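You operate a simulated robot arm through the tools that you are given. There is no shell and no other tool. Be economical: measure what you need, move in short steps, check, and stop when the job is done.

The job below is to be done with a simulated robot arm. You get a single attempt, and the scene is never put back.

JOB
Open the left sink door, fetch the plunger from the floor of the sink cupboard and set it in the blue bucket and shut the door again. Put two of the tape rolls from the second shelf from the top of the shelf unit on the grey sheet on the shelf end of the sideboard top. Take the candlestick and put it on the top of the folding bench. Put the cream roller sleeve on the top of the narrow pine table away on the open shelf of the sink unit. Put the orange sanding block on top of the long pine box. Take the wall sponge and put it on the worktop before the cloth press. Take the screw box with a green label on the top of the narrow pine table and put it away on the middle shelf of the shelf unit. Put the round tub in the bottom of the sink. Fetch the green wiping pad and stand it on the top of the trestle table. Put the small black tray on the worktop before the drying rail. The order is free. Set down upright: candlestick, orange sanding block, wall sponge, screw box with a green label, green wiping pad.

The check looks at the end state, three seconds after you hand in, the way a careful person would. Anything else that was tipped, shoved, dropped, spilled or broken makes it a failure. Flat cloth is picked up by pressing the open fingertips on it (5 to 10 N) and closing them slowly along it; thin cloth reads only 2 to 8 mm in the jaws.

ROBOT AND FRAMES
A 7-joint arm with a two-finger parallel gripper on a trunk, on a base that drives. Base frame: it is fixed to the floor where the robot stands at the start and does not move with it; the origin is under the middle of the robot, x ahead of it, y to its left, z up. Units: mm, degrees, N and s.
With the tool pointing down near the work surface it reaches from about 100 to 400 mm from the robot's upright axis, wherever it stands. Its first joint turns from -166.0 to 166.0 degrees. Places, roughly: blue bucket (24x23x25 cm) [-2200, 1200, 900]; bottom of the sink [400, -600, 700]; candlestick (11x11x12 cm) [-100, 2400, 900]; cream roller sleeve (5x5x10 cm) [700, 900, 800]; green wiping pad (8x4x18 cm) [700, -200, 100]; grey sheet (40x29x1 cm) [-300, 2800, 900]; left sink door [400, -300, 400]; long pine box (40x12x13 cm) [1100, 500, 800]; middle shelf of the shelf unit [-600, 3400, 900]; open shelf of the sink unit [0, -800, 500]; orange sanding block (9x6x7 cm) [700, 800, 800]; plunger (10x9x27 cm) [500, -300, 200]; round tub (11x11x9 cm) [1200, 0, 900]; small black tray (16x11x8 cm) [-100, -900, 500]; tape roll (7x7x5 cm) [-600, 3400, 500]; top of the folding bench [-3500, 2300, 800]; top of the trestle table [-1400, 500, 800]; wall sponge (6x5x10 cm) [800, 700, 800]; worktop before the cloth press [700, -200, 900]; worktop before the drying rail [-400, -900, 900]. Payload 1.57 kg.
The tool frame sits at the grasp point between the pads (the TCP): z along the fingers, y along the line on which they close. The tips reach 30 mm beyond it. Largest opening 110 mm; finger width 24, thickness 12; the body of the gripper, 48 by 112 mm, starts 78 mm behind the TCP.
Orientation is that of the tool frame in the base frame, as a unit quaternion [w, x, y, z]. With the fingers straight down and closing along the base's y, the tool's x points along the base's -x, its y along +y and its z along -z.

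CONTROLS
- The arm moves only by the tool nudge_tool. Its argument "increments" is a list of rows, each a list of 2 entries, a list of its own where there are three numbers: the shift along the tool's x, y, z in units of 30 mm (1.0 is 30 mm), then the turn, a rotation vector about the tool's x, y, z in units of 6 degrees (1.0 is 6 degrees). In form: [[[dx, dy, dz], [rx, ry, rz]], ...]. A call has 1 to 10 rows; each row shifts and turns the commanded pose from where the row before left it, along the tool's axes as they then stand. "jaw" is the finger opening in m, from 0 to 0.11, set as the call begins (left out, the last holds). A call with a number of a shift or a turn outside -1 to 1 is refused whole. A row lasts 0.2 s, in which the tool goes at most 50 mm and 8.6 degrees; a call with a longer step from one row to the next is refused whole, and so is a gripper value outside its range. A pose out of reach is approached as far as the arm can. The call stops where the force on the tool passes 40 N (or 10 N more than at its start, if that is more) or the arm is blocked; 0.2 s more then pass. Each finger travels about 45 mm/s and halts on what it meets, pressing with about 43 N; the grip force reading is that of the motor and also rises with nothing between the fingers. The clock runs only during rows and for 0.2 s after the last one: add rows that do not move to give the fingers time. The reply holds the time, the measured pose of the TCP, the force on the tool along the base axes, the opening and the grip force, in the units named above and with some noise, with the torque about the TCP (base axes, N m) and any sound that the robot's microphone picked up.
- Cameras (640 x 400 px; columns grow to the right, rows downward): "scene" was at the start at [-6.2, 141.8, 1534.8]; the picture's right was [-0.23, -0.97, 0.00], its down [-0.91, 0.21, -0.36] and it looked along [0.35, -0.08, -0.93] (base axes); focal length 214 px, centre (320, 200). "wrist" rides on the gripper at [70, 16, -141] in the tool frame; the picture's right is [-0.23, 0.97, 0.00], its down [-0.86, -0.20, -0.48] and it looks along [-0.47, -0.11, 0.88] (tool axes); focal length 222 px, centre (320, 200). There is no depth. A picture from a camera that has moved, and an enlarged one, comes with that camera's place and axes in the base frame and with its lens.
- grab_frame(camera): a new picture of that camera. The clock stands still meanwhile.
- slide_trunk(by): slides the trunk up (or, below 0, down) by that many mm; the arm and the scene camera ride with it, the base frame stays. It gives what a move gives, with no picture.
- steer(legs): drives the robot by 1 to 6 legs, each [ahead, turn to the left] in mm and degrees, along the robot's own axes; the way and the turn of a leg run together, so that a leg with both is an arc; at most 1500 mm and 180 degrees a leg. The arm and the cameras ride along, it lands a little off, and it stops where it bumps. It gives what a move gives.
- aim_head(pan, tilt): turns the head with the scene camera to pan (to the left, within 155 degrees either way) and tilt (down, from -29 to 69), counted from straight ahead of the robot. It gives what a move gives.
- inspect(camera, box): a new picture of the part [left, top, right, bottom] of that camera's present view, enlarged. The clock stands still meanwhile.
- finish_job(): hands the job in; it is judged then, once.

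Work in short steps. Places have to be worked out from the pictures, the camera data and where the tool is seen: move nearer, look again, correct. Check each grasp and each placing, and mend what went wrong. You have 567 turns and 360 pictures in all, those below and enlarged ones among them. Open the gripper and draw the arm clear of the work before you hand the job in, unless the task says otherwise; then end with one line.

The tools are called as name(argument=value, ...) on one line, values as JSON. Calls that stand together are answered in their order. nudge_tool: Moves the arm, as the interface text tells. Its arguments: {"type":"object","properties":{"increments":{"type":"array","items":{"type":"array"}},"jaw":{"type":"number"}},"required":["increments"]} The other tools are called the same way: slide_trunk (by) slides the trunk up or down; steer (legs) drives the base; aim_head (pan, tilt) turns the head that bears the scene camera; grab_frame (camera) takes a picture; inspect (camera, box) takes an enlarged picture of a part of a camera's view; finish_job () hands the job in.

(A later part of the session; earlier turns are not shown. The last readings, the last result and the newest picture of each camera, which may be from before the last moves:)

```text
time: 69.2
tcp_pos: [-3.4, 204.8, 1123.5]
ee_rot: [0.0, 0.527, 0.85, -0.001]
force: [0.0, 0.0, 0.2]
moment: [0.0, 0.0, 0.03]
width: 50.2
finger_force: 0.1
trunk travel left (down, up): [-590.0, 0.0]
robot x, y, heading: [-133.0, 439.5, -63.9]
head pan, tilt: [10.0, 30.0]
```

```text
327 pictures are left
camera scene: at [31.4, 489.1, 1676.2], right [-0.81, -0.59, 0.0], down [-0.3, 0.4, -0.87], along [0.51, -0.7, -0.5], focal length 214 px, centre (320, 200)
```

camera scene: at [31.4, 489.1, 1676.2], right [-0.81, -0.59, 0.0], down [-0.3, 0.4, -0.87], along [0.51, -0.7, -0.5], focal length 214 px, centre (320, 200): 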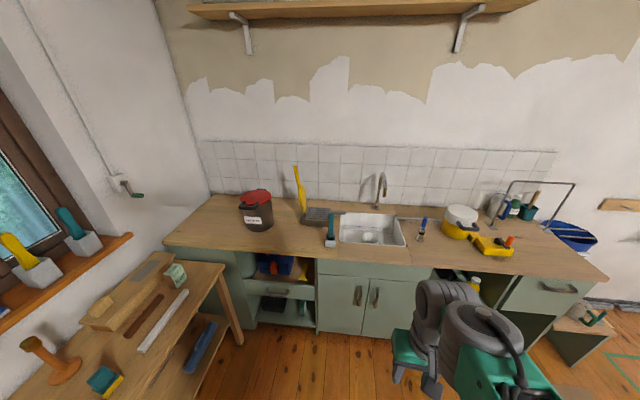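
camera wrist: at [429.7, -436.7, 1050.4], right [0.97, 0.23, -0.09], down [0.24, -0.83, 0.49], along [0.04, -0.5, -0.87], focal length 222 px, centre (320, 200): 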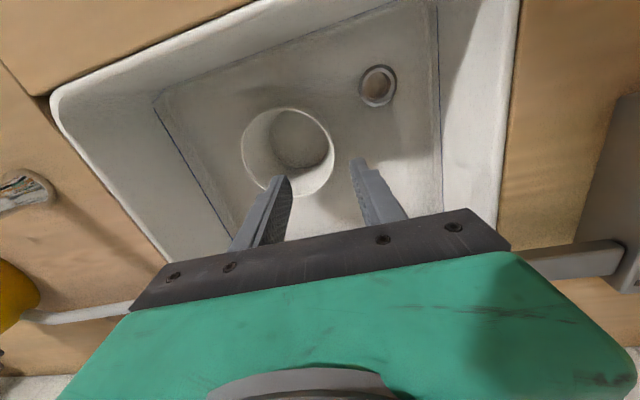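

Good overview. I'll lower the trunk and look into the compartments.

slide_trunk(by=-400)

inspect(camera="scene", box=[200, 160, 420, 300])

grab_frame(camera="scene")

aim_head(pan=-25, tilt=25)

grab_frame(camera="scene")

```text
time: 73.0
tcp_pos: [-9.1, 216.3, 696.2]
ee_rot: [-0.055, 0.527, 0.847, 0.03]
force: [0.1, 0.1, 0.2]
moment: [0.03, -0.01, 0.01]
width: 50.3
finger_force: 0.1
trunk travel left (down, up): [-190.0, 400.0]
robot x, y, heading: [-131.2, 440.5, -63.6]
head pan, tilt: [10.0, 30.0]
```

```text
2.86 times, centred on (310, 230) of scene
camera zoom: at [31.5, 489.1, 1275.9], right [-0.81, -0.59, 0.0], down [-0.3, 0.4, -0.87], along [0.51, -0.7, -0.5], focal length 613 px, centre (349, 114)
```

zoom: 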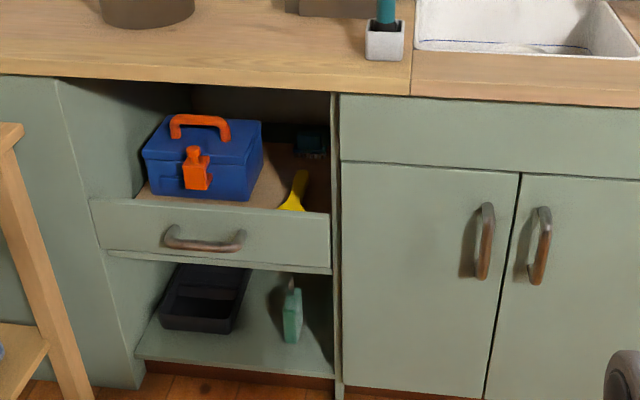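

```text
325 pictures are left
camera scene: at [31.5, 489.1, 1275.9], right [-0.81, -0.59, 0.0], down [-0.3, 0.4, -0.87], along [0.51, -0.7, -0.5], focal length 214 px, centre (320, 200)
```

scene: 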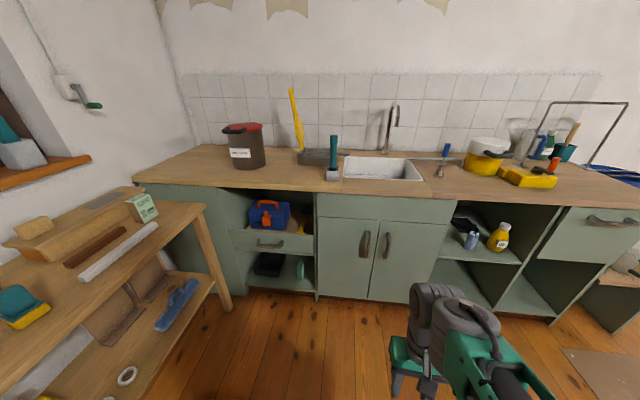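

```text
time: 74.0
tcp_pos: [-9.3, 215.8, 694.7]
ee_rot: [-0.054, 0.527, 0.848, 0.029]
force: [0.0, 0.2, -0.9]
moment: [0.02, 0.01, -0.01]
width: 49.9
finger_force: 0.0
trunk travel left (down, up): [-190.0, 400.0]
robot x, y, heading: [-130.0, 438.7, -63.6]
head pan, tilt: [-25.0, 25.0]
```

```text
324 pictures are left
camera scene: at [-19.9, 469.9, 1283.7], right [-1.0, -0.02, 0.0], down [-0.01, 0.42, -0.91], along [0.02, -0.91, -0.42], focal length 214 px, centre (320, 200)
```

scene: 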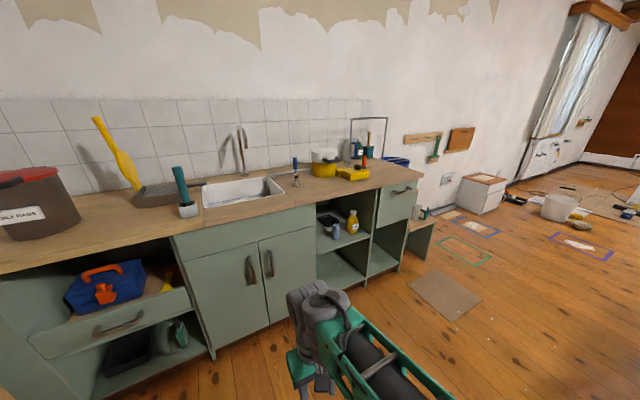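

The green pad stands on the lower-left shelf at about (717,-231). I'll zoom on the open shelf on the right.

inspect(camera="scene", box=[290, 140, 450, 240])

```text
4.00 times, centred on (370, 190) of scene
camera zoom: at [-19.9, 469.9, 1283.7], right [-1.0, -0.02, 0.0], down [-0.01, 0.42, -0.91], along [0.02, -0.91, -0.42], focal length 858 px, centre (120, 240)
```

zoom: 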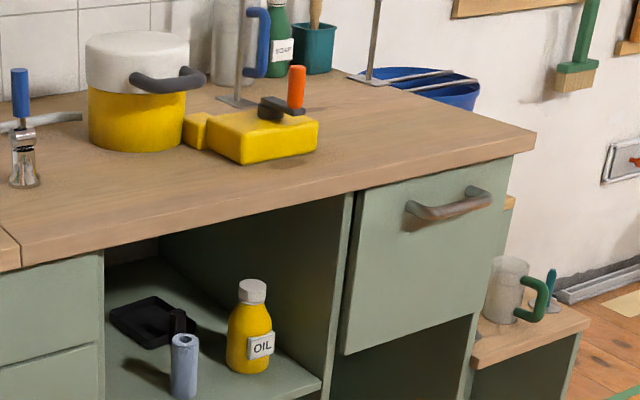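

The counter normal points along heading ≈ -60.7°. I'll drive round to stand in front of the open shelf with the trunk low.

steer(legs=[[0, -42.4], [690, 0], [0, 45.3]])

aim_head(pan=-15, tilt=45)

grab_frame(camera="scene")

grab_frame(camera="wrist")

```text
time: 82.0
tcp_pos: [-202.3, -461.9, 695.7]
ee_rot: [-0.055, 0.509, 0.858, 0.027]
force: [-0.2, 0.3, -0.4]
moment: [0.02, -0.01, 0.01]
width: 50.1
finger_force: 0.1
trunk travel left (down, up): [-190.0, 400.0]
robot x, y, heading: [-338.7, -244.9, -60.9]
head pan, tilt: [-25.0, 25.0]
```

```text
time: 82.8
tcp_pos: [-203.3, -460.0, 695.6]
ee_rot: [-0.057, 0.509, 0.858, 0.028]
force: [0.8, -0.6, 0.2]
moment: [-0.04, -0.01, 0.01]
width: 50.2
finger_force: 0.0
trunk travel left (down, up): [-190.0, 400.0]
robot x, y, heading: [-338.2, -244.2, -61.2]
head pan, tilt: [-15.0, 45.0]
```

```text
322 pictures are left
camera scene: at [-211.1, -194.5, 1253.8], right [-0.97, -0.24, 0.0], down [-0.17, 0.69, -0.71], along [0.17, -0.69, -0.71], focal length 214 px, centre (320, 200)
```

scene: 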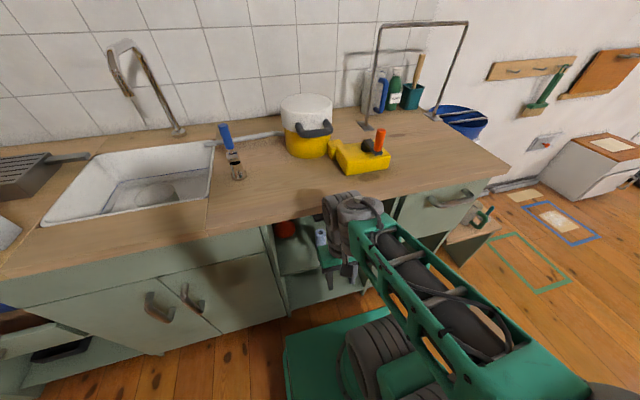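

```text
321 pictures are left
camera wrist: at [-212.0, -407.6, 844.9], right [0.96, 0.27, -0.04], down [0.26, -0.89, 0.37], along [0.07, -0.36, -0.93], focal length 222 px, centre (320, 200)
```

wrist: 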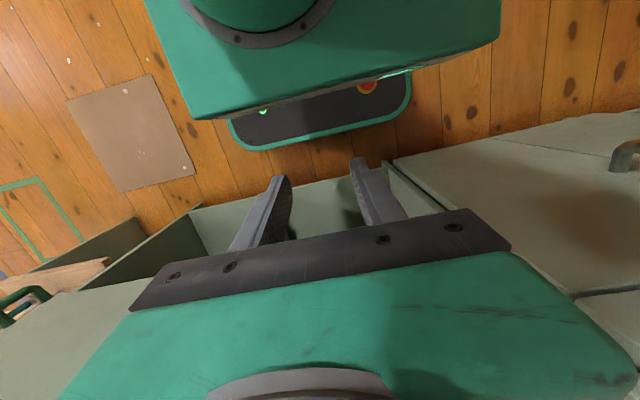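

The compartment is ahead. I'll roll the tool half a turn so the wrist camera ends up on top once the tool points forward; first 60°.

nudge_tool(increments=[[[0, 0, 0], [0, 0, 1]], [[0, 0, 0], [0, 0, 1]], [[0, 0, 0], [0, 0, 1]], [[0, 0, 0], [0, 0, 1]], [[0, 0, 0], [0, 0, 1]], [[0, 0, 0], [0, 0, 1]], [[0, 0, 0], [0, 0, 1]], [[0, 0, 0], [0, 0, 1]], [[0, 0, 0], [0, 0, 1]], [[0, 0, 0], [0, 0, 1]]])

```text
time: 85.0
tcp_pos: [-202.4, -461.1, 695.3]
ee_rot: [-0.062, 0.871, 0.488, -0.003]
force: [-0.6, 0.2, -0.7]
moment: [0.01, -0.01, 0.0]
width: 50.0
finger_force: 0.1
trunk travel left (down, up): [-190.0, 400.0]
robot x, y, heading: [-337.9, -242.9, -61.3]
head pan, tilt: [-15.0, 45.0]
```

The roll works; continuing.

nudge_tool(increments=[[[0, 0, 0], [0, 0, 1]], [[0, 0, 0], [0, 0, 1]], [[0, 0, 0], [0, 0, 1]], [[0, 0, 0], [0, 0, 1]], [[0, 0, 0], [0, 0, 1]], [[0, 0, 0], [0, 0, 1]], [[0, 0, 0], [0, 0, 1]], [[0, 0, 0], [0, 0, 1]], [[0, 0, 0], [0, 0, 1]], [[0, 0, 0], [0, 0, 1]]])

nudge_tool(increments=[[[0, 0, 0], [0, 0, 1]], [[0, 0, 0], [0, 0, 1]], [[0, 0, 0], [0, 0, 1]], [[0, 0, 0], [0, 0, 1]], [[0, 0, 0], [0, 0, 1]], [[0, 0, 0], [0, 0, 1]], [[0, 0, 0], [0, 0, 1]], [[0, 0, 0], [0, 0, 1]], [[0, 0, 0], [0, 0, 1]], [[0, 0, 0], [0, 0, 1]]])

```text
time: 87.2
tcp_pos: [-202.9, -460.8, 696.2]
ee_rot: [-0.052, 0.998, -0.013, -0.034]
force: [0.3, 0.1, -0.4]
moment: [0.01, -0.01, 0.02]
width: 50.1
finger_force: 0.1
trunk travel left (down, up): [-190.0, 400.0]
robot x, y, heading: [-337.5, -242.4, -61.2]
head pan, tilt: [-15.0, 45.0]
```

```text
time: 89.5
tcp_pos: [-230.3, -437.7, 640.8]
ee_rot: [-0.105, 0.86, -0.458, -0.199]
force: [-0.1, 0.3, 0.6]
moment: [0.02, -0.03, -0.02]
width: 50.3
finger_force: 0.1
out of reach, approached as far as the arm can: row 9, 10
trunk travel left (down, up): [-190.0, 400.0]
robot x, y, heading: [-338.1, -238.2, -61.2]
head pan, tilt: [-15.0, 45.0]
stopped in row 10: the arm was blocked; the commanded pose is now the measured one
```

The joint limit stops the half turn. I'll roll back partway, lower the trunk and back off a little to get a good look at the tray first.

nudge_tool(increments=[[[0, 0, -0.5], [0, 0, -1]], [[0, 0, -0.5], [0, 0, -1]], [[0, 0, -0.5], [0, 0, -1]], [[0, 0, -0.5], [0, 0, -1]], [[0, 0, 0], [0, 0, -1]], [[0, 0, 0], [0, 0, -1]], [[0, 0, 0], [0, 0, -1]], [[0, 0, 0], [0, 0, -1]], [[0, 0, 0], [0, 0, -1]], [[0, 0, 0], [0, 0, -1]]])

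steer(legs=[[-250, 0]])

slide_trunk(by=-190)

aim_head(pan=-10, tilt=30)

grab_frame(camera="scene")

```text
time: 91.7
tcp_pos: [-219.6, -453.1, 705.5]
ee_rot: [-0.185, 0.975, 0.036, -0.118]
force: [-0.5, -0.2, 0.1]
moment: [-0.01, 0.01, 0.0]
width: 50.2
finger_force: 0.0
trunk travel left (down, up): [-190.0, 400.0]
robot x, y, heading: [-333.6, -243.3, -60.9]
head pan, tilt: [-15.0, 45.0]
```

```text
time: 93.4
tcp_pos: [-335.2, -243.3, 706.2]
ee_rot: [-0.185, 0.975, 0.033, -0.118]
force: [-0.7, -0.6, -1.1]
moment: [0.02, 0.01, 0.0]
width: 50.1
finger_force: 0.1
trunk travel left (down, up): [-190.0, 400.0]
robot x, y, heading: [-451.4, -31.4, -61.5]
head pan, tilt: [-15.0, 45.0]
```

```text
time: 95.5
tcp_pos: [-334.1, -242.8, 514.5]
ee_rot: [-0.185, 0.975, 0.034, -0.118]
force: [0.1, 0.9, -1.2]
moment: [0.0, 0.02, -0.02]
width: 50.1
finger_force: 0.1
trunk travel left (down, up): [0.0, 590.0]
robot x, y, heading: [-448.7, -33.7, -61.3]
head pan, tilt: [-15.0, 45.0]
```

```text
time: 96.3
tcp_pos: [-335.2, -244.2, 515.6]
ee_rot: [-0.185, 0.975, 0.034, -0.117]
force: [0.6, -0.4, 0.2]
moment: [-0.01, -0.02, 0.0]
width: 50.3
finger_force: 0.1
trunk travel left (down, up): [0.0, 590.0]
robot x, y, heading: [-452.7, -36.2, -61.3]
head pan, tilt: [-10.0, 30.0]
```

```text
320 pictures are left
camera scene: at [-316.6, 8.3, 1086.2], right [-0.95, -0.32, 0.0], down [-0.16, 0.47, -0.87], along [0.28, -0.82, -0.5], focal length 214 px, centre (320, 200)
```

scene: 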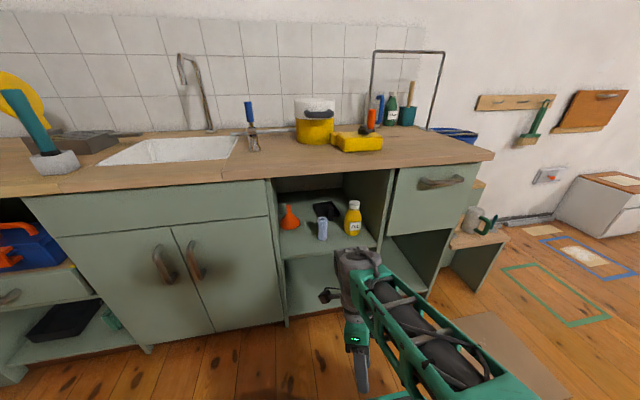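

inspect(camera="scene", box=[260, 160, 420, 260])

```text
4.00 times, centred on (340, 210) of scene
camera zoom: at [-316.6, 8.3, 1086.2], right [-0.95, -0.32, 0.0], down [-0.16, 0.47, -0.87], along [0.28, -0.82, -0.5], focal length 858 px, centre (240, 160)
```

zoom: 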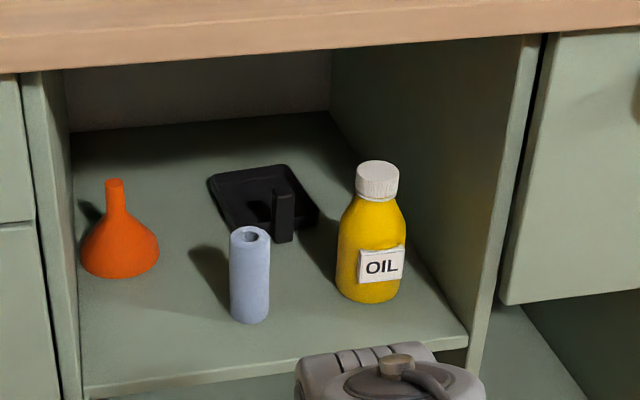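

The tray has an upright tab handle at about u -463, n 608 (top z≈591), standing between a sleeve and a bottle. I'll unwind the roll to the original orientation (20 equal steps).

nudge_tool(increments=[[[0, 0, 0], [-0.223, -0.113, -0.938]], [[0, 0, 0], [-0.223, -0.113, -0.938]], [[0, 0, 0], [-0.223, -0.113, -0.938]], [[0, 0, 0], [-0.223, -0.113, -0.938]], [[0, 0, 0], [-0.223, -0.113, -0.938]], [[0, 0, 0], [-0.223, -0.113, -0.938]], [[0, 0, 0], [-0.223, -0.113, -0.938]], [[0, 0, 0], [-0.223, -0.113, -0.938]], [[0, 0, 0], [-0.223, -0.113, -0.938]], [[0, 0, 0], [-0.223, -0.113, -0.938]]])

nudge_tool(increments=[[[0, 0, 0], [-0.223, -0.113, -0.938]], [[0, 0, 0], [-0.223, -0.113, -0.938]], [[0, 0, 0], [-0.223, -0.113, -0.938]], [[0, 0, 0], [-0.223, -0.113, -0.938]], [[0, 0, 0], [-0.223, -0.113, -0.938]], [[0, 0, 0], [-0.223, -0.113, -0.938]], [[0, 0, 0], [-0.223, -0.113, -0.938]], [[0, 0, 0], [-0.223, -0.113, -0.938]], [[0, 0, 0], [-0.223, -0.113, -0.938]], [[0, 0, 0], [-0.223, -0.113, -0.938]]])

nudge_tool(increments=[[[0, 0, 0], [0, -1, 0]], [[0, 0, 0], [0, -1, 0]], [[0, 0, 0], [0, -1, 0]], [[0, 0, 0], [0, -1, 0]], [[0, 0, 0], [0, -1, 0]], [[0, 0, 0], [0, -1, 0]], [[0, 0, 0], [0, -0.67, 0]]])

grab_frame(camera="scene")

grab_frame(camera="wrist")

```text
time: 98.5
tcp_pos: [-334.8, -243.7, 514.6]
ee_rot: [-0.105, 0.849, 0.513, -0.066]
force: [0.7, -0.5, -0.3]
moment: [0.0, 0.04, -0.01]
width: 50.2
finger_force: 0.1
trunk travel left (down, up): [0.0, 590.0]
robot x, y, heading: [-452.3, -34.0, -61.3]
head pan, tilt: [-10.0, 30.0]
```

```text
time: 100.1
tcp_pos: [-345.6, -227.3, 481.1]
ee_rot: [-0.127, 0.625, 0.77, -0.001]
force: [-1.1, -0.1, 0.0]
moment: [-0.01, 0.05, -0.02]
width: 50.4
finger_force: 0.2
trunk travel left (down, up): [0.0, 590.0]
robot x, y, heading: [-453.8, -31.4, -61.3]
head pan, tilt: [-10.0, 30.0]
stopped in row 8: the arm was blocked; the commanded pose is now the measured one
```

```text
time: 100.7
tcp_pos: [-370.8, -208.9, 448.2]
ee_rot: [-0.157, 0.613, 0.772, -0.069]
force: [3.8, -10.0, 0.8]
moment: [-0.41, 0.06, -0.24]
width: 51.3
finger_force: 0.5
trunk travel left (down, up): [0.0, 590.0]
robot x, y, heading: [-450.9, -35.8, -61.4]
head pan, tilt: [-10.0, 30.0]
stopped in row 3: the arm was blocked; the commanded pose is now the measured one
```

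```text
318 pictures are left
camera scene: at [-313.6, 4.1, 1086.6], right [-0.95, -0.32, 0.0], down [-0.16, 0.48, -0.86], along [0.28, -0.82, -0.5], focal length 214 px, centre (320, 200)
```

scene: 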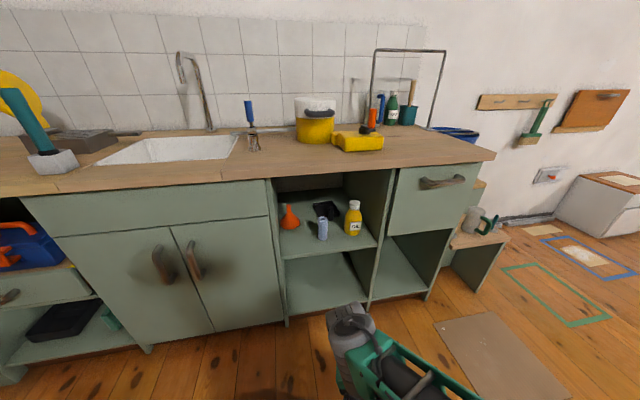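

```text
317 pictures are left
camera wrist: at [-322.1, -151.4, 588.3], right [0.95, 0.01, -0.33], down [0.14, -0.92, 0.38], along [-0.29, -0.4, -0.87], focal length 222 px, centre (320, 200)
```

wrist: 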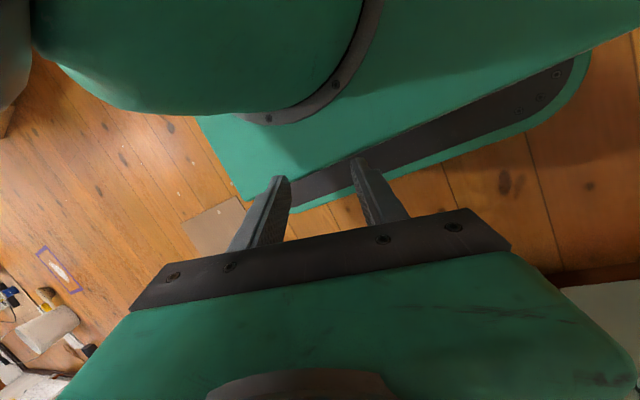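

The arm folded too low against its own base. I'll bring the tool up and forward, then re-orient.

nudge_tool(increments=[[[-0.5, 0, -0.9], [0, 0, 0]], [[-0.79, 0, -0.9], [0, 0, 0]], [[-0.79, 0, -0.9], [0, 0, 0]], [[-0.79, 0, -0.9], [0, 0, 0]], [[-0.79, 0, -0.9], [0, 0, 0]], [[-0.79, 0, -0.9], [0, 0, 0]], [[-0.79, 0, -0.9], [0, 0, 0]]])

```text
time: 102.3
tcp_pos: [-278.2, -376.0, 602.6]
ee_rot: [-0.152, 0.613, 0.772, -0.069]
force: [-0.5, 0.5, 0.7]
moment: [0.02, -0.06, 0.02]
width: 50.2
finger_force: 0.1
trunk travel left (down, up): [0.0, 590.0]
robot x, y, heading: [-451.1, -31.6, -61.4]
head pan, tilt: [-10.0, 30.0]
```

Now I'll rotate to point forward and 50° down, facing the counter.

nudge_tool(increments=[[[0, 0, 0], [-0.354, -0.853, -0.165]], [[0, 0, 0], [-0.354, -0.853, -0.165]], [[0, 0, 0], [-0.354, -0.853, -0.165]], [[0, 0, 0], [-0.354, -0.853, -0.165]], [[0, 0, 0], [-0.354, -0.853, -0.165]], [[0, 0, 0], [-0.354, -0.853, -0.165]], [[0, 0, 0], [-0.354, -0.853, -0.165]], [[0, 0, 0], [-0.354, -0.853, -0.165]], [[0, 0, 0], [-0.354, -0.853, -0.165]], [[0, 0, 0], [-0.354, -0.853, -0.165]]])

grab_frame(camera="scene")

grab_frame(camera="wrist")

```text
time: 104.3
tcp_pos: [-279.1, -370.8, 531.9]
ee_rot: [0.143, 0.51, 0.841, -0.109]
force: [1.0, 1.4, 0.2]
moment: [-0.02, 0.0, 0.01]
width: 50.2
finger_force: 0.1
trunk travel left (down, up): [0.0, 590.0]
robot x, y, heading: [-451.9, -33.5, -61.3]
head pan, tilt: [-10.0, 30.0]
stopped in row 9: the arm was blocked; the commanded pose is now the measured one
```

```text
316 pictures are left
camera scene: at [-315.6, 2.8, 1086.4], right [-0.95, -0.32, 0.0], down [-0.16, 0.48, -0.86], along [0.28, -0.82, -0.5], focal length 214 px, centre (320, 200)
```

scene: 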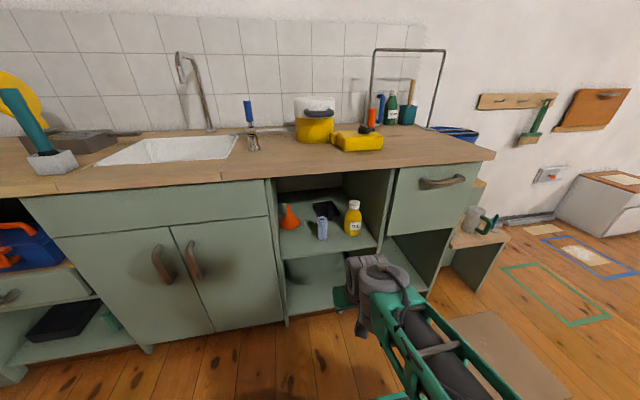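

```text
315 pictures are left
camera wrist: at [-313.0, -259.7, 640.1], right [0.97, 0.26, 0.04], down [0.14, -0.64, 0.76], along [0.22, -0.72, -0.65], focal length 222 px, centre (320, 200)
```

wrist: 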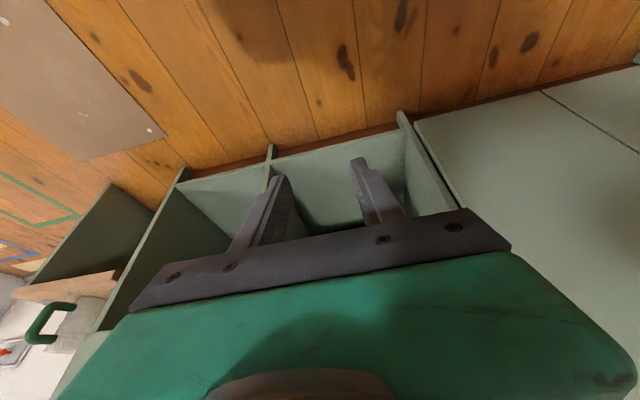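

The wrist hits a limit this close in. I'll extend the tool forward and up to in front of the opening, then pitch there.

nudge_tool(increments=[[[-0.856, -0.156, -0.33], [0, 0, 0]], [[-0.856, -0.156, -0.33], [0, 0, 0]], [[-0.856, -0.156, -0.33], [0, 0, 0]], [[-0.856, -0.156, -0.33], [0, 0, 0]], [[-0.856, -0.156, -0.33], [0, 0, 0]], [[-0.856, -0.156, -0.33], [0, 0, 0]], [[-0.856, -0.156, -0.33], [0, 0, 0]], [[-0.856, -0.156, -0.33], [0, 0, 0]]])

nudge_tool(increments=[[[0, 0, 0], [0, -0.8, 0]], [[0, 0, 0], [0, -0.8, 0]], [[0, 0, 0], [0, -0.8, 0]], [[0, 0, 0], [0, -0.8, 0]]])

```text
time: 106.1
tcp_pos: [-234.1, -528.2, 685.2]
ee_rot: [0.147, 0.51, 0.84, -0.112]
force: [0.1, -0.1, 0.4]
moment: [-0.01, 0.0, -0.04]
width: 49.8
finger_force: 0.0
trunk travel left (down, up): [0.0, 590.0]
robot x, y, heading: [-451.0, -30.7, -61.7]
head pan, tilt: [-10.0, 30.0]
```

```text
time: 107.1
tcp_pos: [-233.0, -527.6, 685.1]
ee_rot: [0.285, 0.484, 0.804, -0.196]
force: [0.7, -0.3, 0.5]
moment: [0.01, -0.01, -0.01]
width: 50.1
finger_force: 0.1
trunk travel left (down, up): [0.0, 590.0]
robot x, y, heading: [-453.0, -33.9, -61.3]
head pan, tilt: [-10.0, 30.0]
```

Now pitched about 50° down at the opening. A small yaw correction, then I'll look.

nudge_tool(increments=[[[0, 0, 0], [-0.53, 0, 0]]])

grab_frame(camera="wrist")

grab_frame(camera="scene")

```text
time: 107.5
tcp_pos: [-233.8, -527.8, 684.7]
ee_rot: [0.299, 0.475, 0.809, -0.173]
force: [1.0, -0.6, 0.9]
moment: [0.03, 0.0, -0.02]
width: 50.0
finger_force: 0.1
trunk travel left (down, up): [0.0, 590.0]
robot x, y, heading: [-449.6, -29.8, -61.3]
head pan, tilt: [-10.0, 30.0]
```

```text
314 pictures are left
camera wrist: at [-289.5, -395.1, 748.4], right [0.93, 0.32, 0.15], down [-0.01, -0.4, 0.92], along [0.36, -0.86, -0.37], focal length 222 px, centre (320, 200)
```

wrist: 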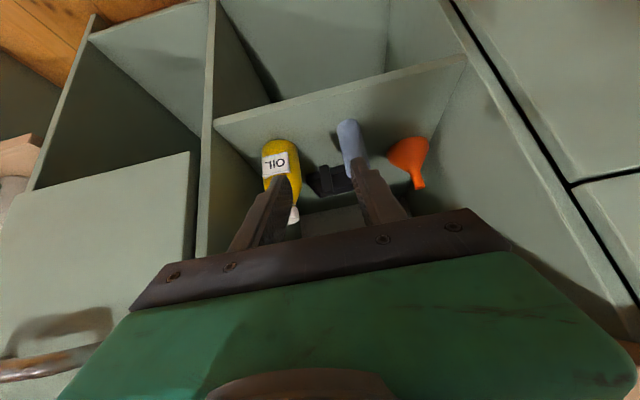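

```text
313 pictures are left
camera scene: at [-316.5, 8.2, 1086.3], right [-0.95, -0.32, 0.0], down [-0.16, 0.47, -0.87], along [0.28, -0.82, -0.5], focal length 214 px, centre (320, 200)
```

scene: 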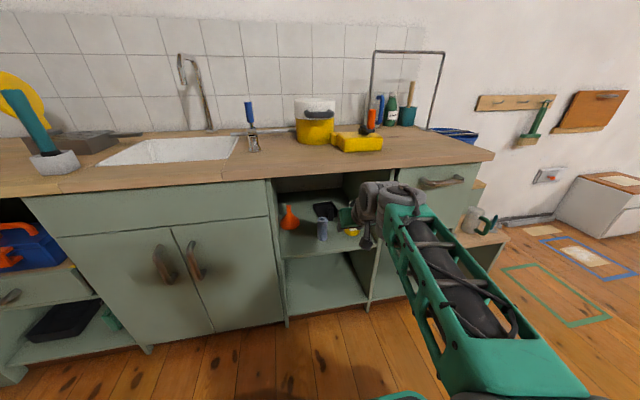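

inspect(camera="wrist", box=[240, 90, 440, 240])

```text
2.67 times, centred on (340, 165) of wrist
camera zoom: at [-289.5, -395.1, 748.4], right [0.93, 0.32, 0.15], down [-0.01, -0.4, 0.92], along [0.36, -0.86, -0.37], focal length 592 px, centre (267, 293)
```

zoom: 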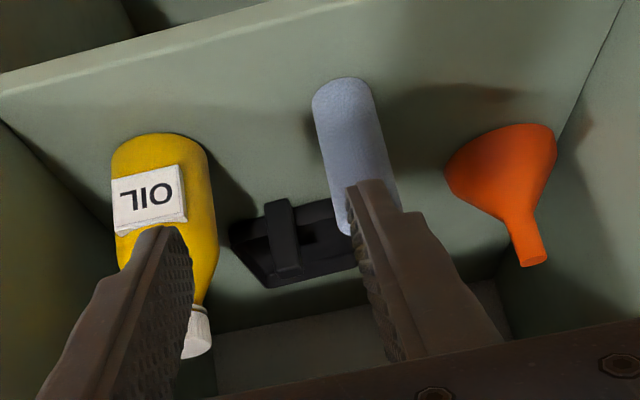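

Tab base is at u -472, n 600; the sleeve and bottle leave a 60 mm gap in front of it. Plan: enter closed between them at 45° pitch, open past them, grip the tab. I'll set the pitch and yaw, close, and lower.

nudge_tool(increments=[[[0, 0, 0], [0.64, -0.83, 0.77]], [[0.95, 0, 0.95], [0, 0, 0]], [[0.95, 0, 0.95], [0, 0, 0]], [[0, 0, 0], [0, 0, 0]]], jaw=0)

grab_frame(camera="wrist")

```text
time: 108.5
tcp_pos: [-234.6, -529.4, 603.9]
ee_rot: [0.324, 0.51, 0.769, -0.209]
force: [0.7, 0.9, -0.7]
moment: [0.01, 0.01, 0.02]
width: 0.0
finger_force: 21.6
trunk travel left (down, up): [0.0, 590.0]
robot x, y, heading: [-449.3, -32.8, -61.5]
head pan, tilt: [-10.0, 30.0]
```

```text
311 pictures are left
camera wrist: at [-277.8, -386.0, 655.1], right [0.96, 0.23, 0.17], down [-0.09, -0.32, 0.94], along [0.28, -0.92, -0.29], focal length 222 px, centre (320, 200)
```

wrist: 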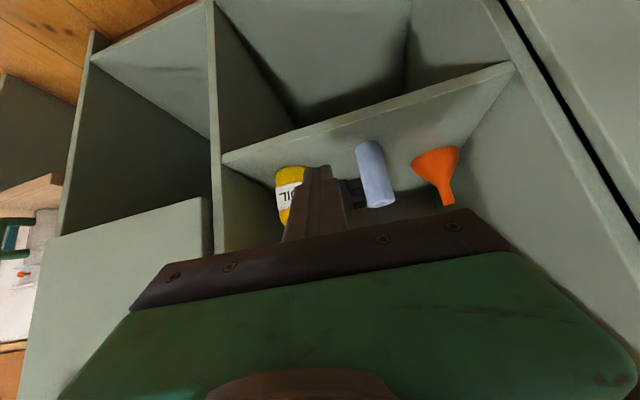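

Level and aligned at u≈-463. I'll drive the base forward about 125 mm to start the insertion.

steer(legs=[[125, 0]])

grab_frame(camera="wrist")

inspect(camera="scene", box=[260, 140, 420, 240])

```text
time: 109.7
tcp_pos: [-172.8, -639.8, 605.4]
ee_rot: [0.324, 0.509, 0.769, -0.209]
force: [0.3, -0.9, 0.6]
moment: [-0.01, -0.01, 0.02]
width: 0.0
finger_force: 20.9
trunk travel left (down, up): [0.0, 590.0]
robot x, y, heading: [-392.1, -142.2, -61.1]
head pan, tilt: [-10.0, 30.0]
```

```text
310 pictures are left
camera wrist: at [-216.9, -496.4, 655.4], right [0.96, 0.24, 0.17], down [-0.09, -0.32, 0.94], along [0.28, -0.92, -0.29], focal length 222 px, centre (320, 200)
```

wrist: 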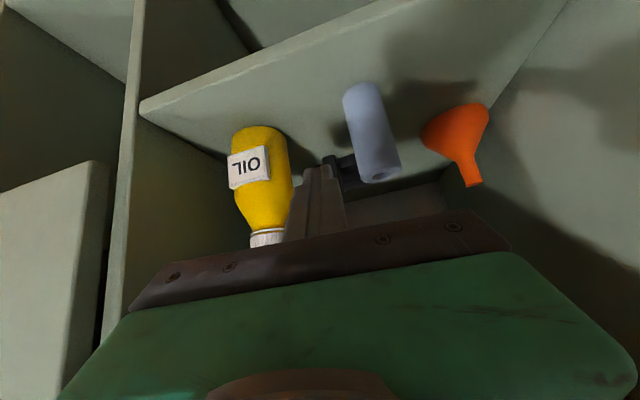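

```text
4.00 times, centred on (340, 190) of scene
camera zoom: at [-255.9, -102.2, 1086.3], right [-0.95, -0.32, 0.0], down [-0.16, 0.47, -0.87], along [0.28, -0.82, -0.5], focal length 858 px, centre (240, 240)
```

zoom: 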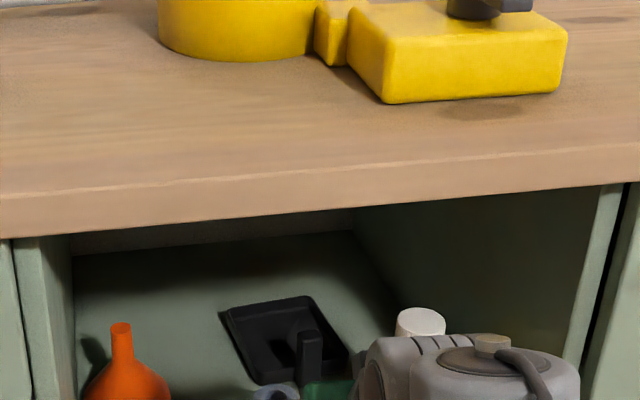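

The finger is centred between sleeve (u -435 edge) and bottle (u -499 edge). Advancing 85 mm straight in.

nudge_tool(increments=[[[-0.675, 0.09, 0.685], [0, 0, 0]], [[-0.675, 0.09, 0.685], [0, 0, 0]], [[-0.675, 0.09, 0.685], [0, 0, 0]]])

grab_frame(camera="wrist")

inspect(camera="scene", box=[260, 180, 420, 280])

```text
time: 110.5
tcp_pos: [-131.0, -716.1, 604.5]
ee_rot: [0.324, 0.51, 0.769, -0.21]
force: [0.5, 0.4, -0.1]
moment: [0.02, -0.02, -0.03]
width: 0.1
finger_force: 21.2
trunk travel left (down, up): [0.0, 590.0]
robot x, y, heading: [-390.9, -146.0, -61.2]
head pan, tilt: [-10.0, 30.0]
```

```text
308 pictures are left
camera wrist: at [-174.1, -572.5, 655.7], right [0.96, 0.24, 0.17], down [-0.09, -0.32, 0.94], along [0.28, -0.92, -0.29], focal length 222 px, centre (320, 200)
```

wrist: 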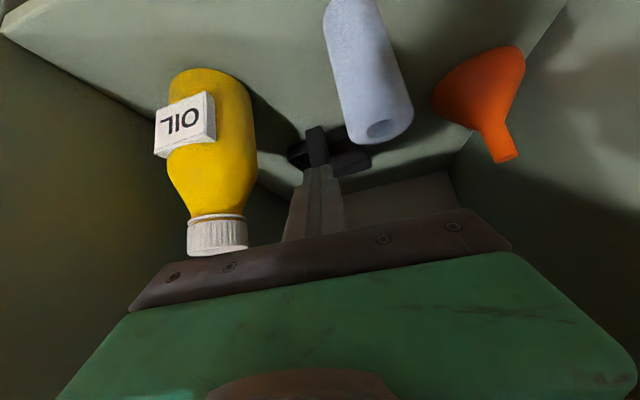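

```text
4.00 times, centred on (340, 230) of scene
camera zoom: at [-256.0, -102.0, 1086.3], right [-0.95, -0.32, 0.0], down [-0.16, 0.47, -0.87], along [0.28, -0.82, -0.5], focal length 858 px, centre (240, 80)
```

zoom: 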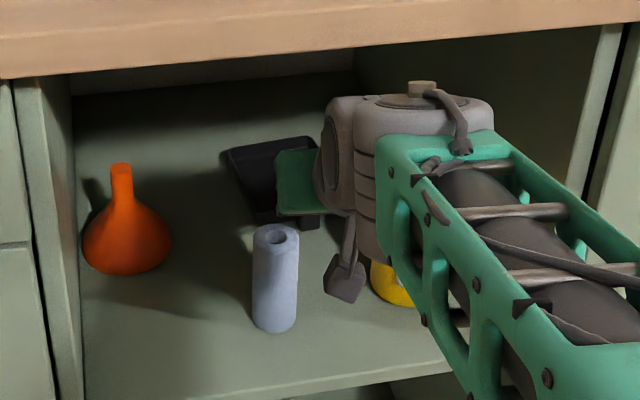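

The finger is right in front of the tab (18 mm wide, u≈-468). I'll steepen to 55° to clear the bottle cap, creep 12 mm further, then open to 40 mm.

nudge_tool(increments=[[[0, 0, 0], [0, 0.84, 0]], [[0, 0, 0], [0, 0.84, 0]], [[-0.32, 0.11, 0.22], [0, 0, 0]]])

nudge_tool(increments=[[[0, 0, 0], [0, 0, 0]], [[0, 0, 0], [0, 0, 0]], [[0, 0, 0], [0, 0, 0]]], jaw=0.04)

grab_frame(camera="wrist")

```text
time: 111.3
tcp_pos: [-126.6, -721.9, 589.9]
ee_rot: [0.245, 0.529, 0.797, -0.157]
force: [0.3, 0.8, 0.1]
moment: [-0.01, 0.0, 0.01]
width: 0.1
finger_force: 21.1
trunk travel left (down, up): [0.0, 590.0]
robot x, y, heading: [-395.4, -142.7, -61.3]
head pan, tilt: [-10.0, 30.0]
```

```text
time: 112.1
tcp_pos: [-126.6, -721.5, 590.9]
ee_rot: [0.244, 0.529, 0.798, -0.157]
force: [0.2, 0.5, 1.1]
moment: [-0.03, -0.02, 0.0]
width: 39.9
finger_force: 0.1
trunk travel left (down, up): [0.0, 590.0]
robot x, y, heading: [-389.1, -144.8, -61.3]
head pan, tilt: [-10.0, 30.0]
```

```text
306 pictures are left
camera wrist: at [-165.2, -590.2, 670.0], right [0.97, 0.21, 0.13], down [-0.02, -0.49, 0.87], along [0.25, -0.85, -0.47], focal length 222 px, centre (320, 200)
```

wrist: 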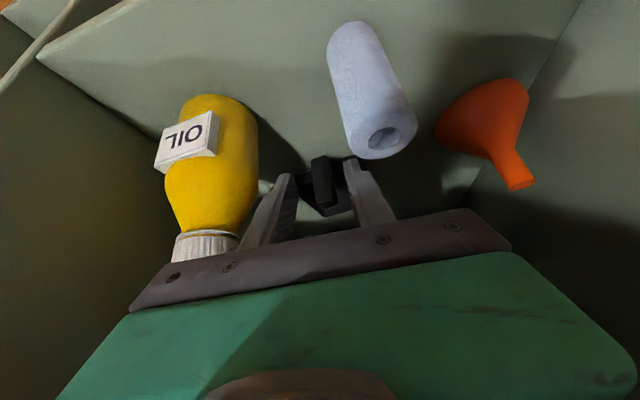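

The tab shows between the open fingers. Advancing 34 mm to straddle it.

nudge_tool(increments=[[[-0.47, 0.03, 0.31], [0, 0, 0]], [[-0.47, 0.03, 0.31], [0, 0, 0]]])

grab_frame(camera="wrist")

```text
time: 112.9
tcp_pos: [-120.1, -729.9, 582.2]
ee_rot: [0.233, 0.529, 0.802, -0.148]
force: [0.0, 0.6, 0.2]
moment: [-0.02, -0.03, 0.02]
width: 40.1
finger_force: 0.1
trunk travel left (down, up): [0.0, 590.0]
robot x, y, heading: [-395.3, -140.2, -60.9]
head pan, tilt: [-10.0, 30.0]
stopped in row 2: the arm was blocked; the commanded pose is now the measured one
```

```text
305 pictures are left
camera wrist: at [-158.6, -601.5, 666.6], right [0.97, 0.21, 0.13], down [0.0, -0.52, 0.86], along [0.24, -0.83, -0.5], focal length 222 px, centre (320, 200)
```

wrist: 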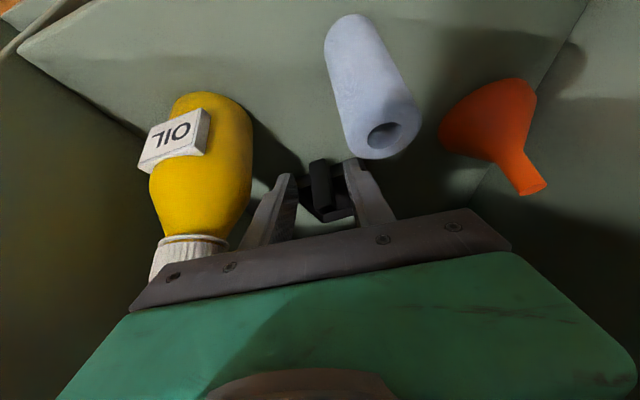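

The arm hit a joint limit (no contact). I'll use the base for the last 25 mm.

steer(legs=[[26, 0]])

inspect(camera="wrist", box=[220, 120, 420, 250])

```text
time: 113.7
tcp_pos: [-119.9, -735.4, 584.8]
ee_rot: [0.238, 0.53, 0.799, -0.154]
force: [-0.5, -1.0, 0.1]
moment: [0.04, 0.01, -0.01]
width: 40.0
finger_force: 0.0
trunk travel left (down, up): [0.0, 590.0]
robot x, y, heading: [-393.4, -137.7, -61.6]
head pan, tilt: [-10.0, 30.0]
stopped in leg 1: the robot was blocked; the commanded pose is now the measured one
```

```text
3.08 times, centred on (320, 185) of wrist
camera zoom: at [-157.4, -604.8, 667.2], right [0.97, 0.2, 0.13], down [-0.01, -0.5, 0.86], along [0.24, -0.84, -0.49], focal length 684 px, centre (320, 246)
```

zoom: 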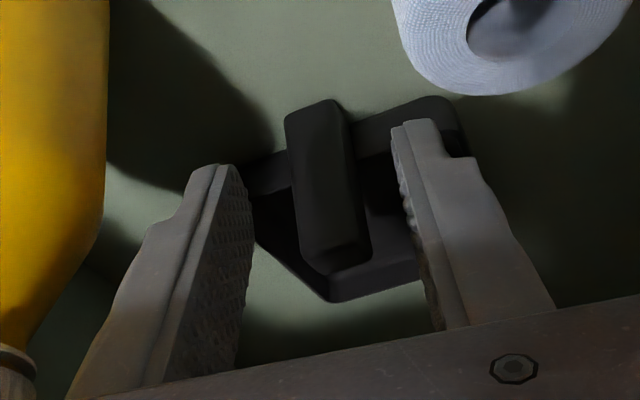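

The base was blocked without tool force, so some link probably touches the counter. Let me look.

grab_frame(camera="scene")

inspect(camera="scene", box=[280, 150, 440, 250])

```text
303 pictures are left
camera scene: at [-315.7, 6.5, 1103.6], right [-0.95, -0.32, -0.02], down [-0.11, 0.39, -0.91], along [0.3, -0.86, -0.4], focal length 214 px, centre (320, 200)
```

scene: 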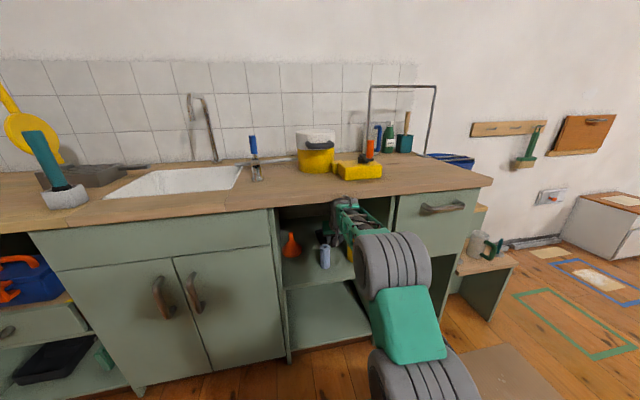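

```text
4.00 times, centred on (360, 200) of scene
camera zoom: at [-315.7, 6.5, 1103.6], right [-0.95, -0.32, -0.02], down [-0.11, 0.39, -0.91], along [0.3, -0.86, -0.4], focal length 858 px, centre (160, 200)
```

zoom: 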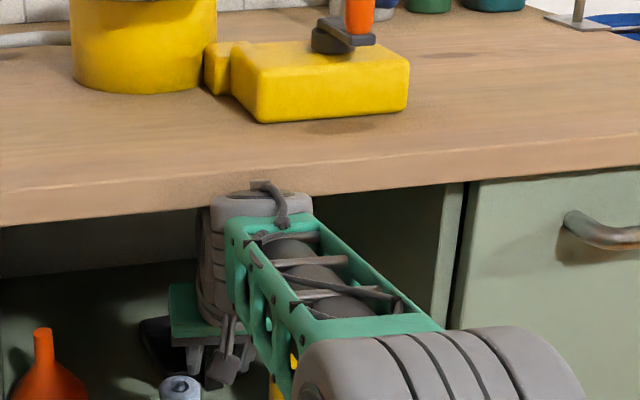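

The wrist top is jammed against the counter's front edge and the robot has tilted back a little. Backing off at once.

steer(legs=[[-40, 0]])

grab_frame(camera="scene")

grab_frame(camera="wrist")

```text
time: 114.4
tcp_pos: [-45.3, -832.2, 509.6]
ee_rot: [0.238, 0.519, 0.806, -0.155]
force: [71.8, -86.7, 80.0]
moment: [-6.3, -8.08, 0.89]
width: 46.2
finger_force: 4.9
trunk travel left (down, up): [0.0, 590.0]
robot x, y, heading: [-400.6, -130.8, -61.2]
head pan, tilt: [-10.0, 30.0]
stopped in leg 1: the robot was blocked; the commanded pose is now the measured one
```

```text
301 pictures are left
camera scene: at [-270.1, -74.9, 1091.1], right [-0.95, -0.32, 0.0], down [-0.15, 0.46, -0.87], along [0.28, -0.83, -0.49], focal length 214 px, centre (320, 200)
```

scene: 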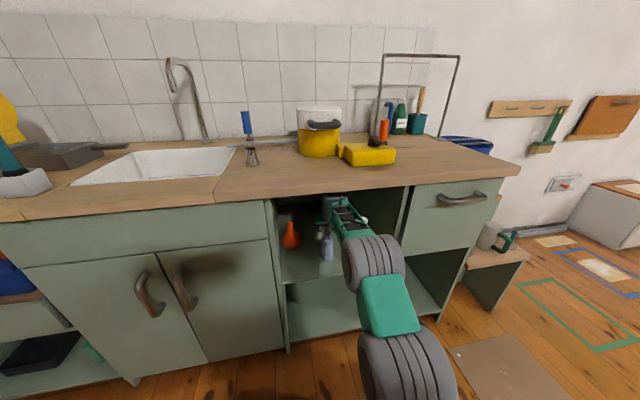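

```text
300 pictures are left
camera wrist: at [-86.2, -703.0, 591.1], right [0.97, 0.23, 0.12], down [0.01, -0.5, 0.87], along [0.26, -0.84, -0.48], focal length 222 px, centre (320, 200)
```

wrist: 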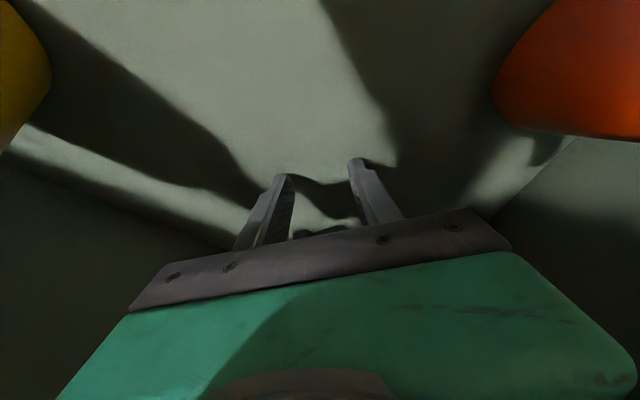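

The robot rocked level again but the fingers pushed down onto the shelf deeper in. Let me look closely before lifting.

inspect(camera="scene", box=[260, 170, 420, 270])

```text
4.00 times, centred on (340, 220) of scene
camera zoom: at [-270.1, -74.9, 1091.1], right [-0.95, -0.32, 0.0], down [-0.15, 0.46, -0.87], along [0.28, -0.83, -0.49], focal length 858 px, centre (240, 120)
```

zoom: 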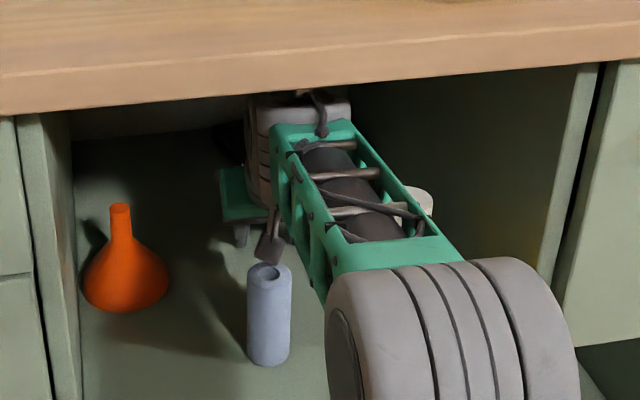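

Sleeve, funnel and bottle still stand. I'll lift the tool a little to unload it.

nudge_tool(increments=[[[-0.2, 0, -0.3], [0, 0, 0]], [[-0.2, 0, -0.3], [0, 0, 0]]])

grab_frame(camera="wrist")

```text
time: 115.0
tcp_pos: [-70.1, -809.1, 510.1]
ee_rot: [0.202, 0.53, 0.812, -0.138]
force: [22.0, -23.5, 41.5]
moment: [-0.44, -1.81, -0.8]
width: 48.8
finger_force: 4.9
trunk travel left (down, up): [0.0, 590.0]
robot x, y, heading: [-396.4, -129.1, -62.0]
head pan, tilt: [-10.0, 30.0]
```

```text
298 pictures are left
camera wrist: at [-104.4, -684.4, 602.3], right [0.97, 0.21, 0.1], down [0.03, -0.56, 0.83], along [0.23, -0.8, -0.55], focal length 222 px, centre (320, 200)
```

wrist: 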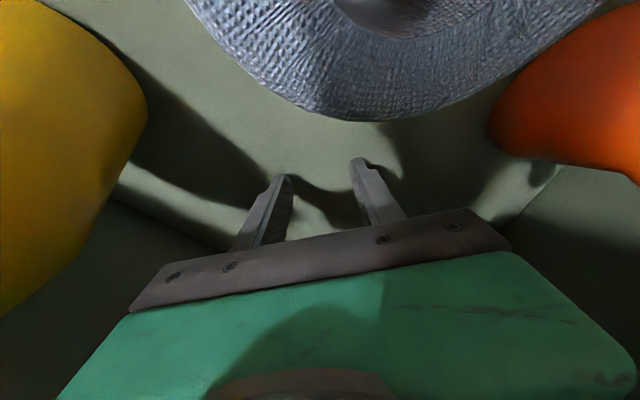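

Tips still press on the shelf and the wrist camera sits beyond the sleeve, so I must rise before retreating. Raising 30 mm.

nudge_tool(increments=[[[-0.24, 0, -0.44], [0, 0, 0]], [[-0.24, 0, -0.44], [0, 0, 0]], [[0, 0, 0], [0, 0, 0]]])

inspect(camera="scene", box=[260, 170, 420, 270])

grab_frame(camera="wrist")

```text
time: 115.8
tcp_pos: [-70.3, -801.7, 522.9]
ee_rot: [0.186, 0.532, 0.817, -0.126]
force: [0.4, -0.5, 0.4]
moment: [0.0, 0.01, -0.01]
width: 39.9
finger_force: 0.2
trunk travel left (down, up): [0.0, 590.0]
robot x, y, heading: [-401.3, -126.3, -61.5]
head pan, tilt: [-10.0, 30.0]
```

```text
4.00 times, centred on (340, 220) of scene
camera zoom: at [-264.0, -87.8, 1086.1], right [-0.95, -0.31, 0.0], down [-0.16, 0.47, -0.87], along [0.27, -0.82, -0.5], focal length 858 px, centre (240, 120)
```

zoom: 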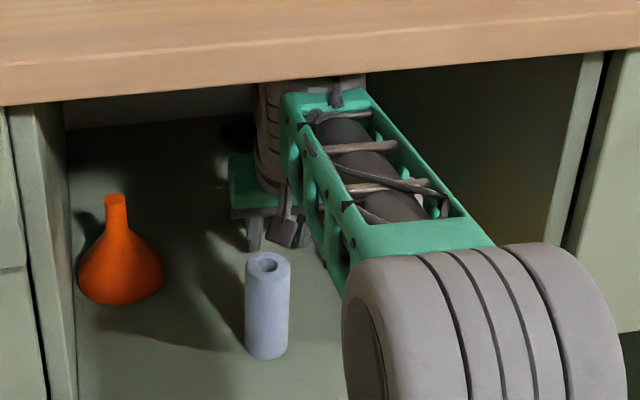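

```text
296 pictures are left
camera wrist: at [-104.9, -681.3, 619.9], right [0.97, 0.21, 0.09], down [0.05, -0.59, 0.81], along [0.22, -0.78, -0.58], focal length 222 px, centre (320, 200)
```

wrist: 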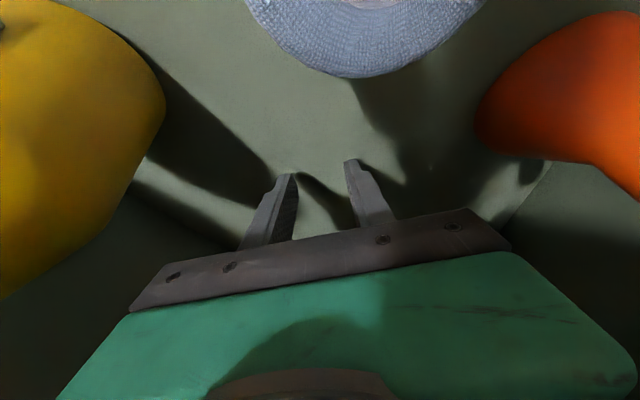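

Level and unloaded now. The tray seems pushed deeper; I'll raise another 55 mm so I can see and have clearance.

nudge_tool(increments=[[[-0.42, 0, -0.81], [0, 0, 0]], [[-0.42, 0, -0.81], [0, 0, 0]]])

inspect(camera="scene", box=[260, 170, 420, 270])

grab_frame(camera="wrist")

```text
time: 116.6
tcp_pos: [-75.5, -793.0, 540.6]
ee_rot: [0.16, 0.534, 0.823, -0.111]
force: [0.3, 1.1, -0.7]
moment: [-0.01, 0.01, 0.01]
width: 39.8
finger_force: 0.0
trunk travel left (down, up): [0.0, 590.0]
robot x, y, heading: [-400.2, -125.7, -61.9]
head pan, tilt: [-10.0, 30.0]
stopped in row 2: the arm was blocked; the commanded pose is now the measured one
```

```text
4.00 times, centred on (340, 220) of scene
camera zoom: at [-264.6, -86.9, 1087.6], right [-0.95, -0.31, 0.0], down [-0.16, 0.48, -0.87], along [0.27, -0.82, -0.5], focal length 858 px, centre (240, 120)
```

zoom: 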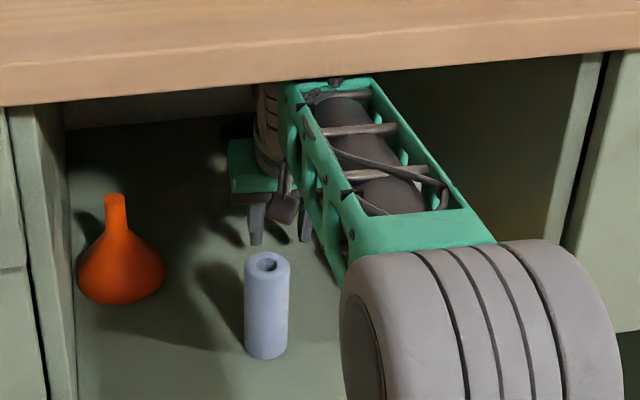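

```text
294 pictures are left
camera wrist: at [-106.5, -677.7, 645.3], right [0.98, 0.2, 0.07], down [0.07, -0.63, 0.77], along [0.2, -0.75, -0.63], focal length 222 px, centre (320, 200)
```

wrist: 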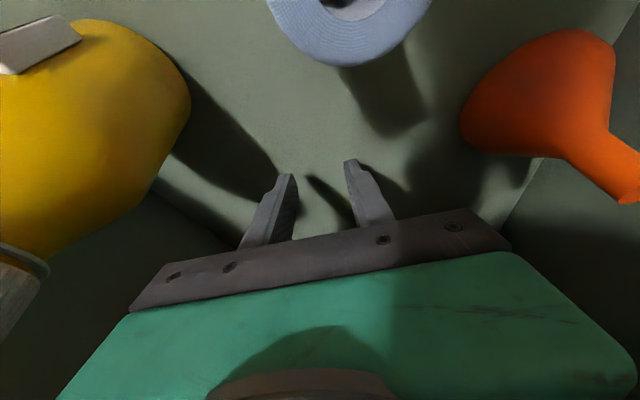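

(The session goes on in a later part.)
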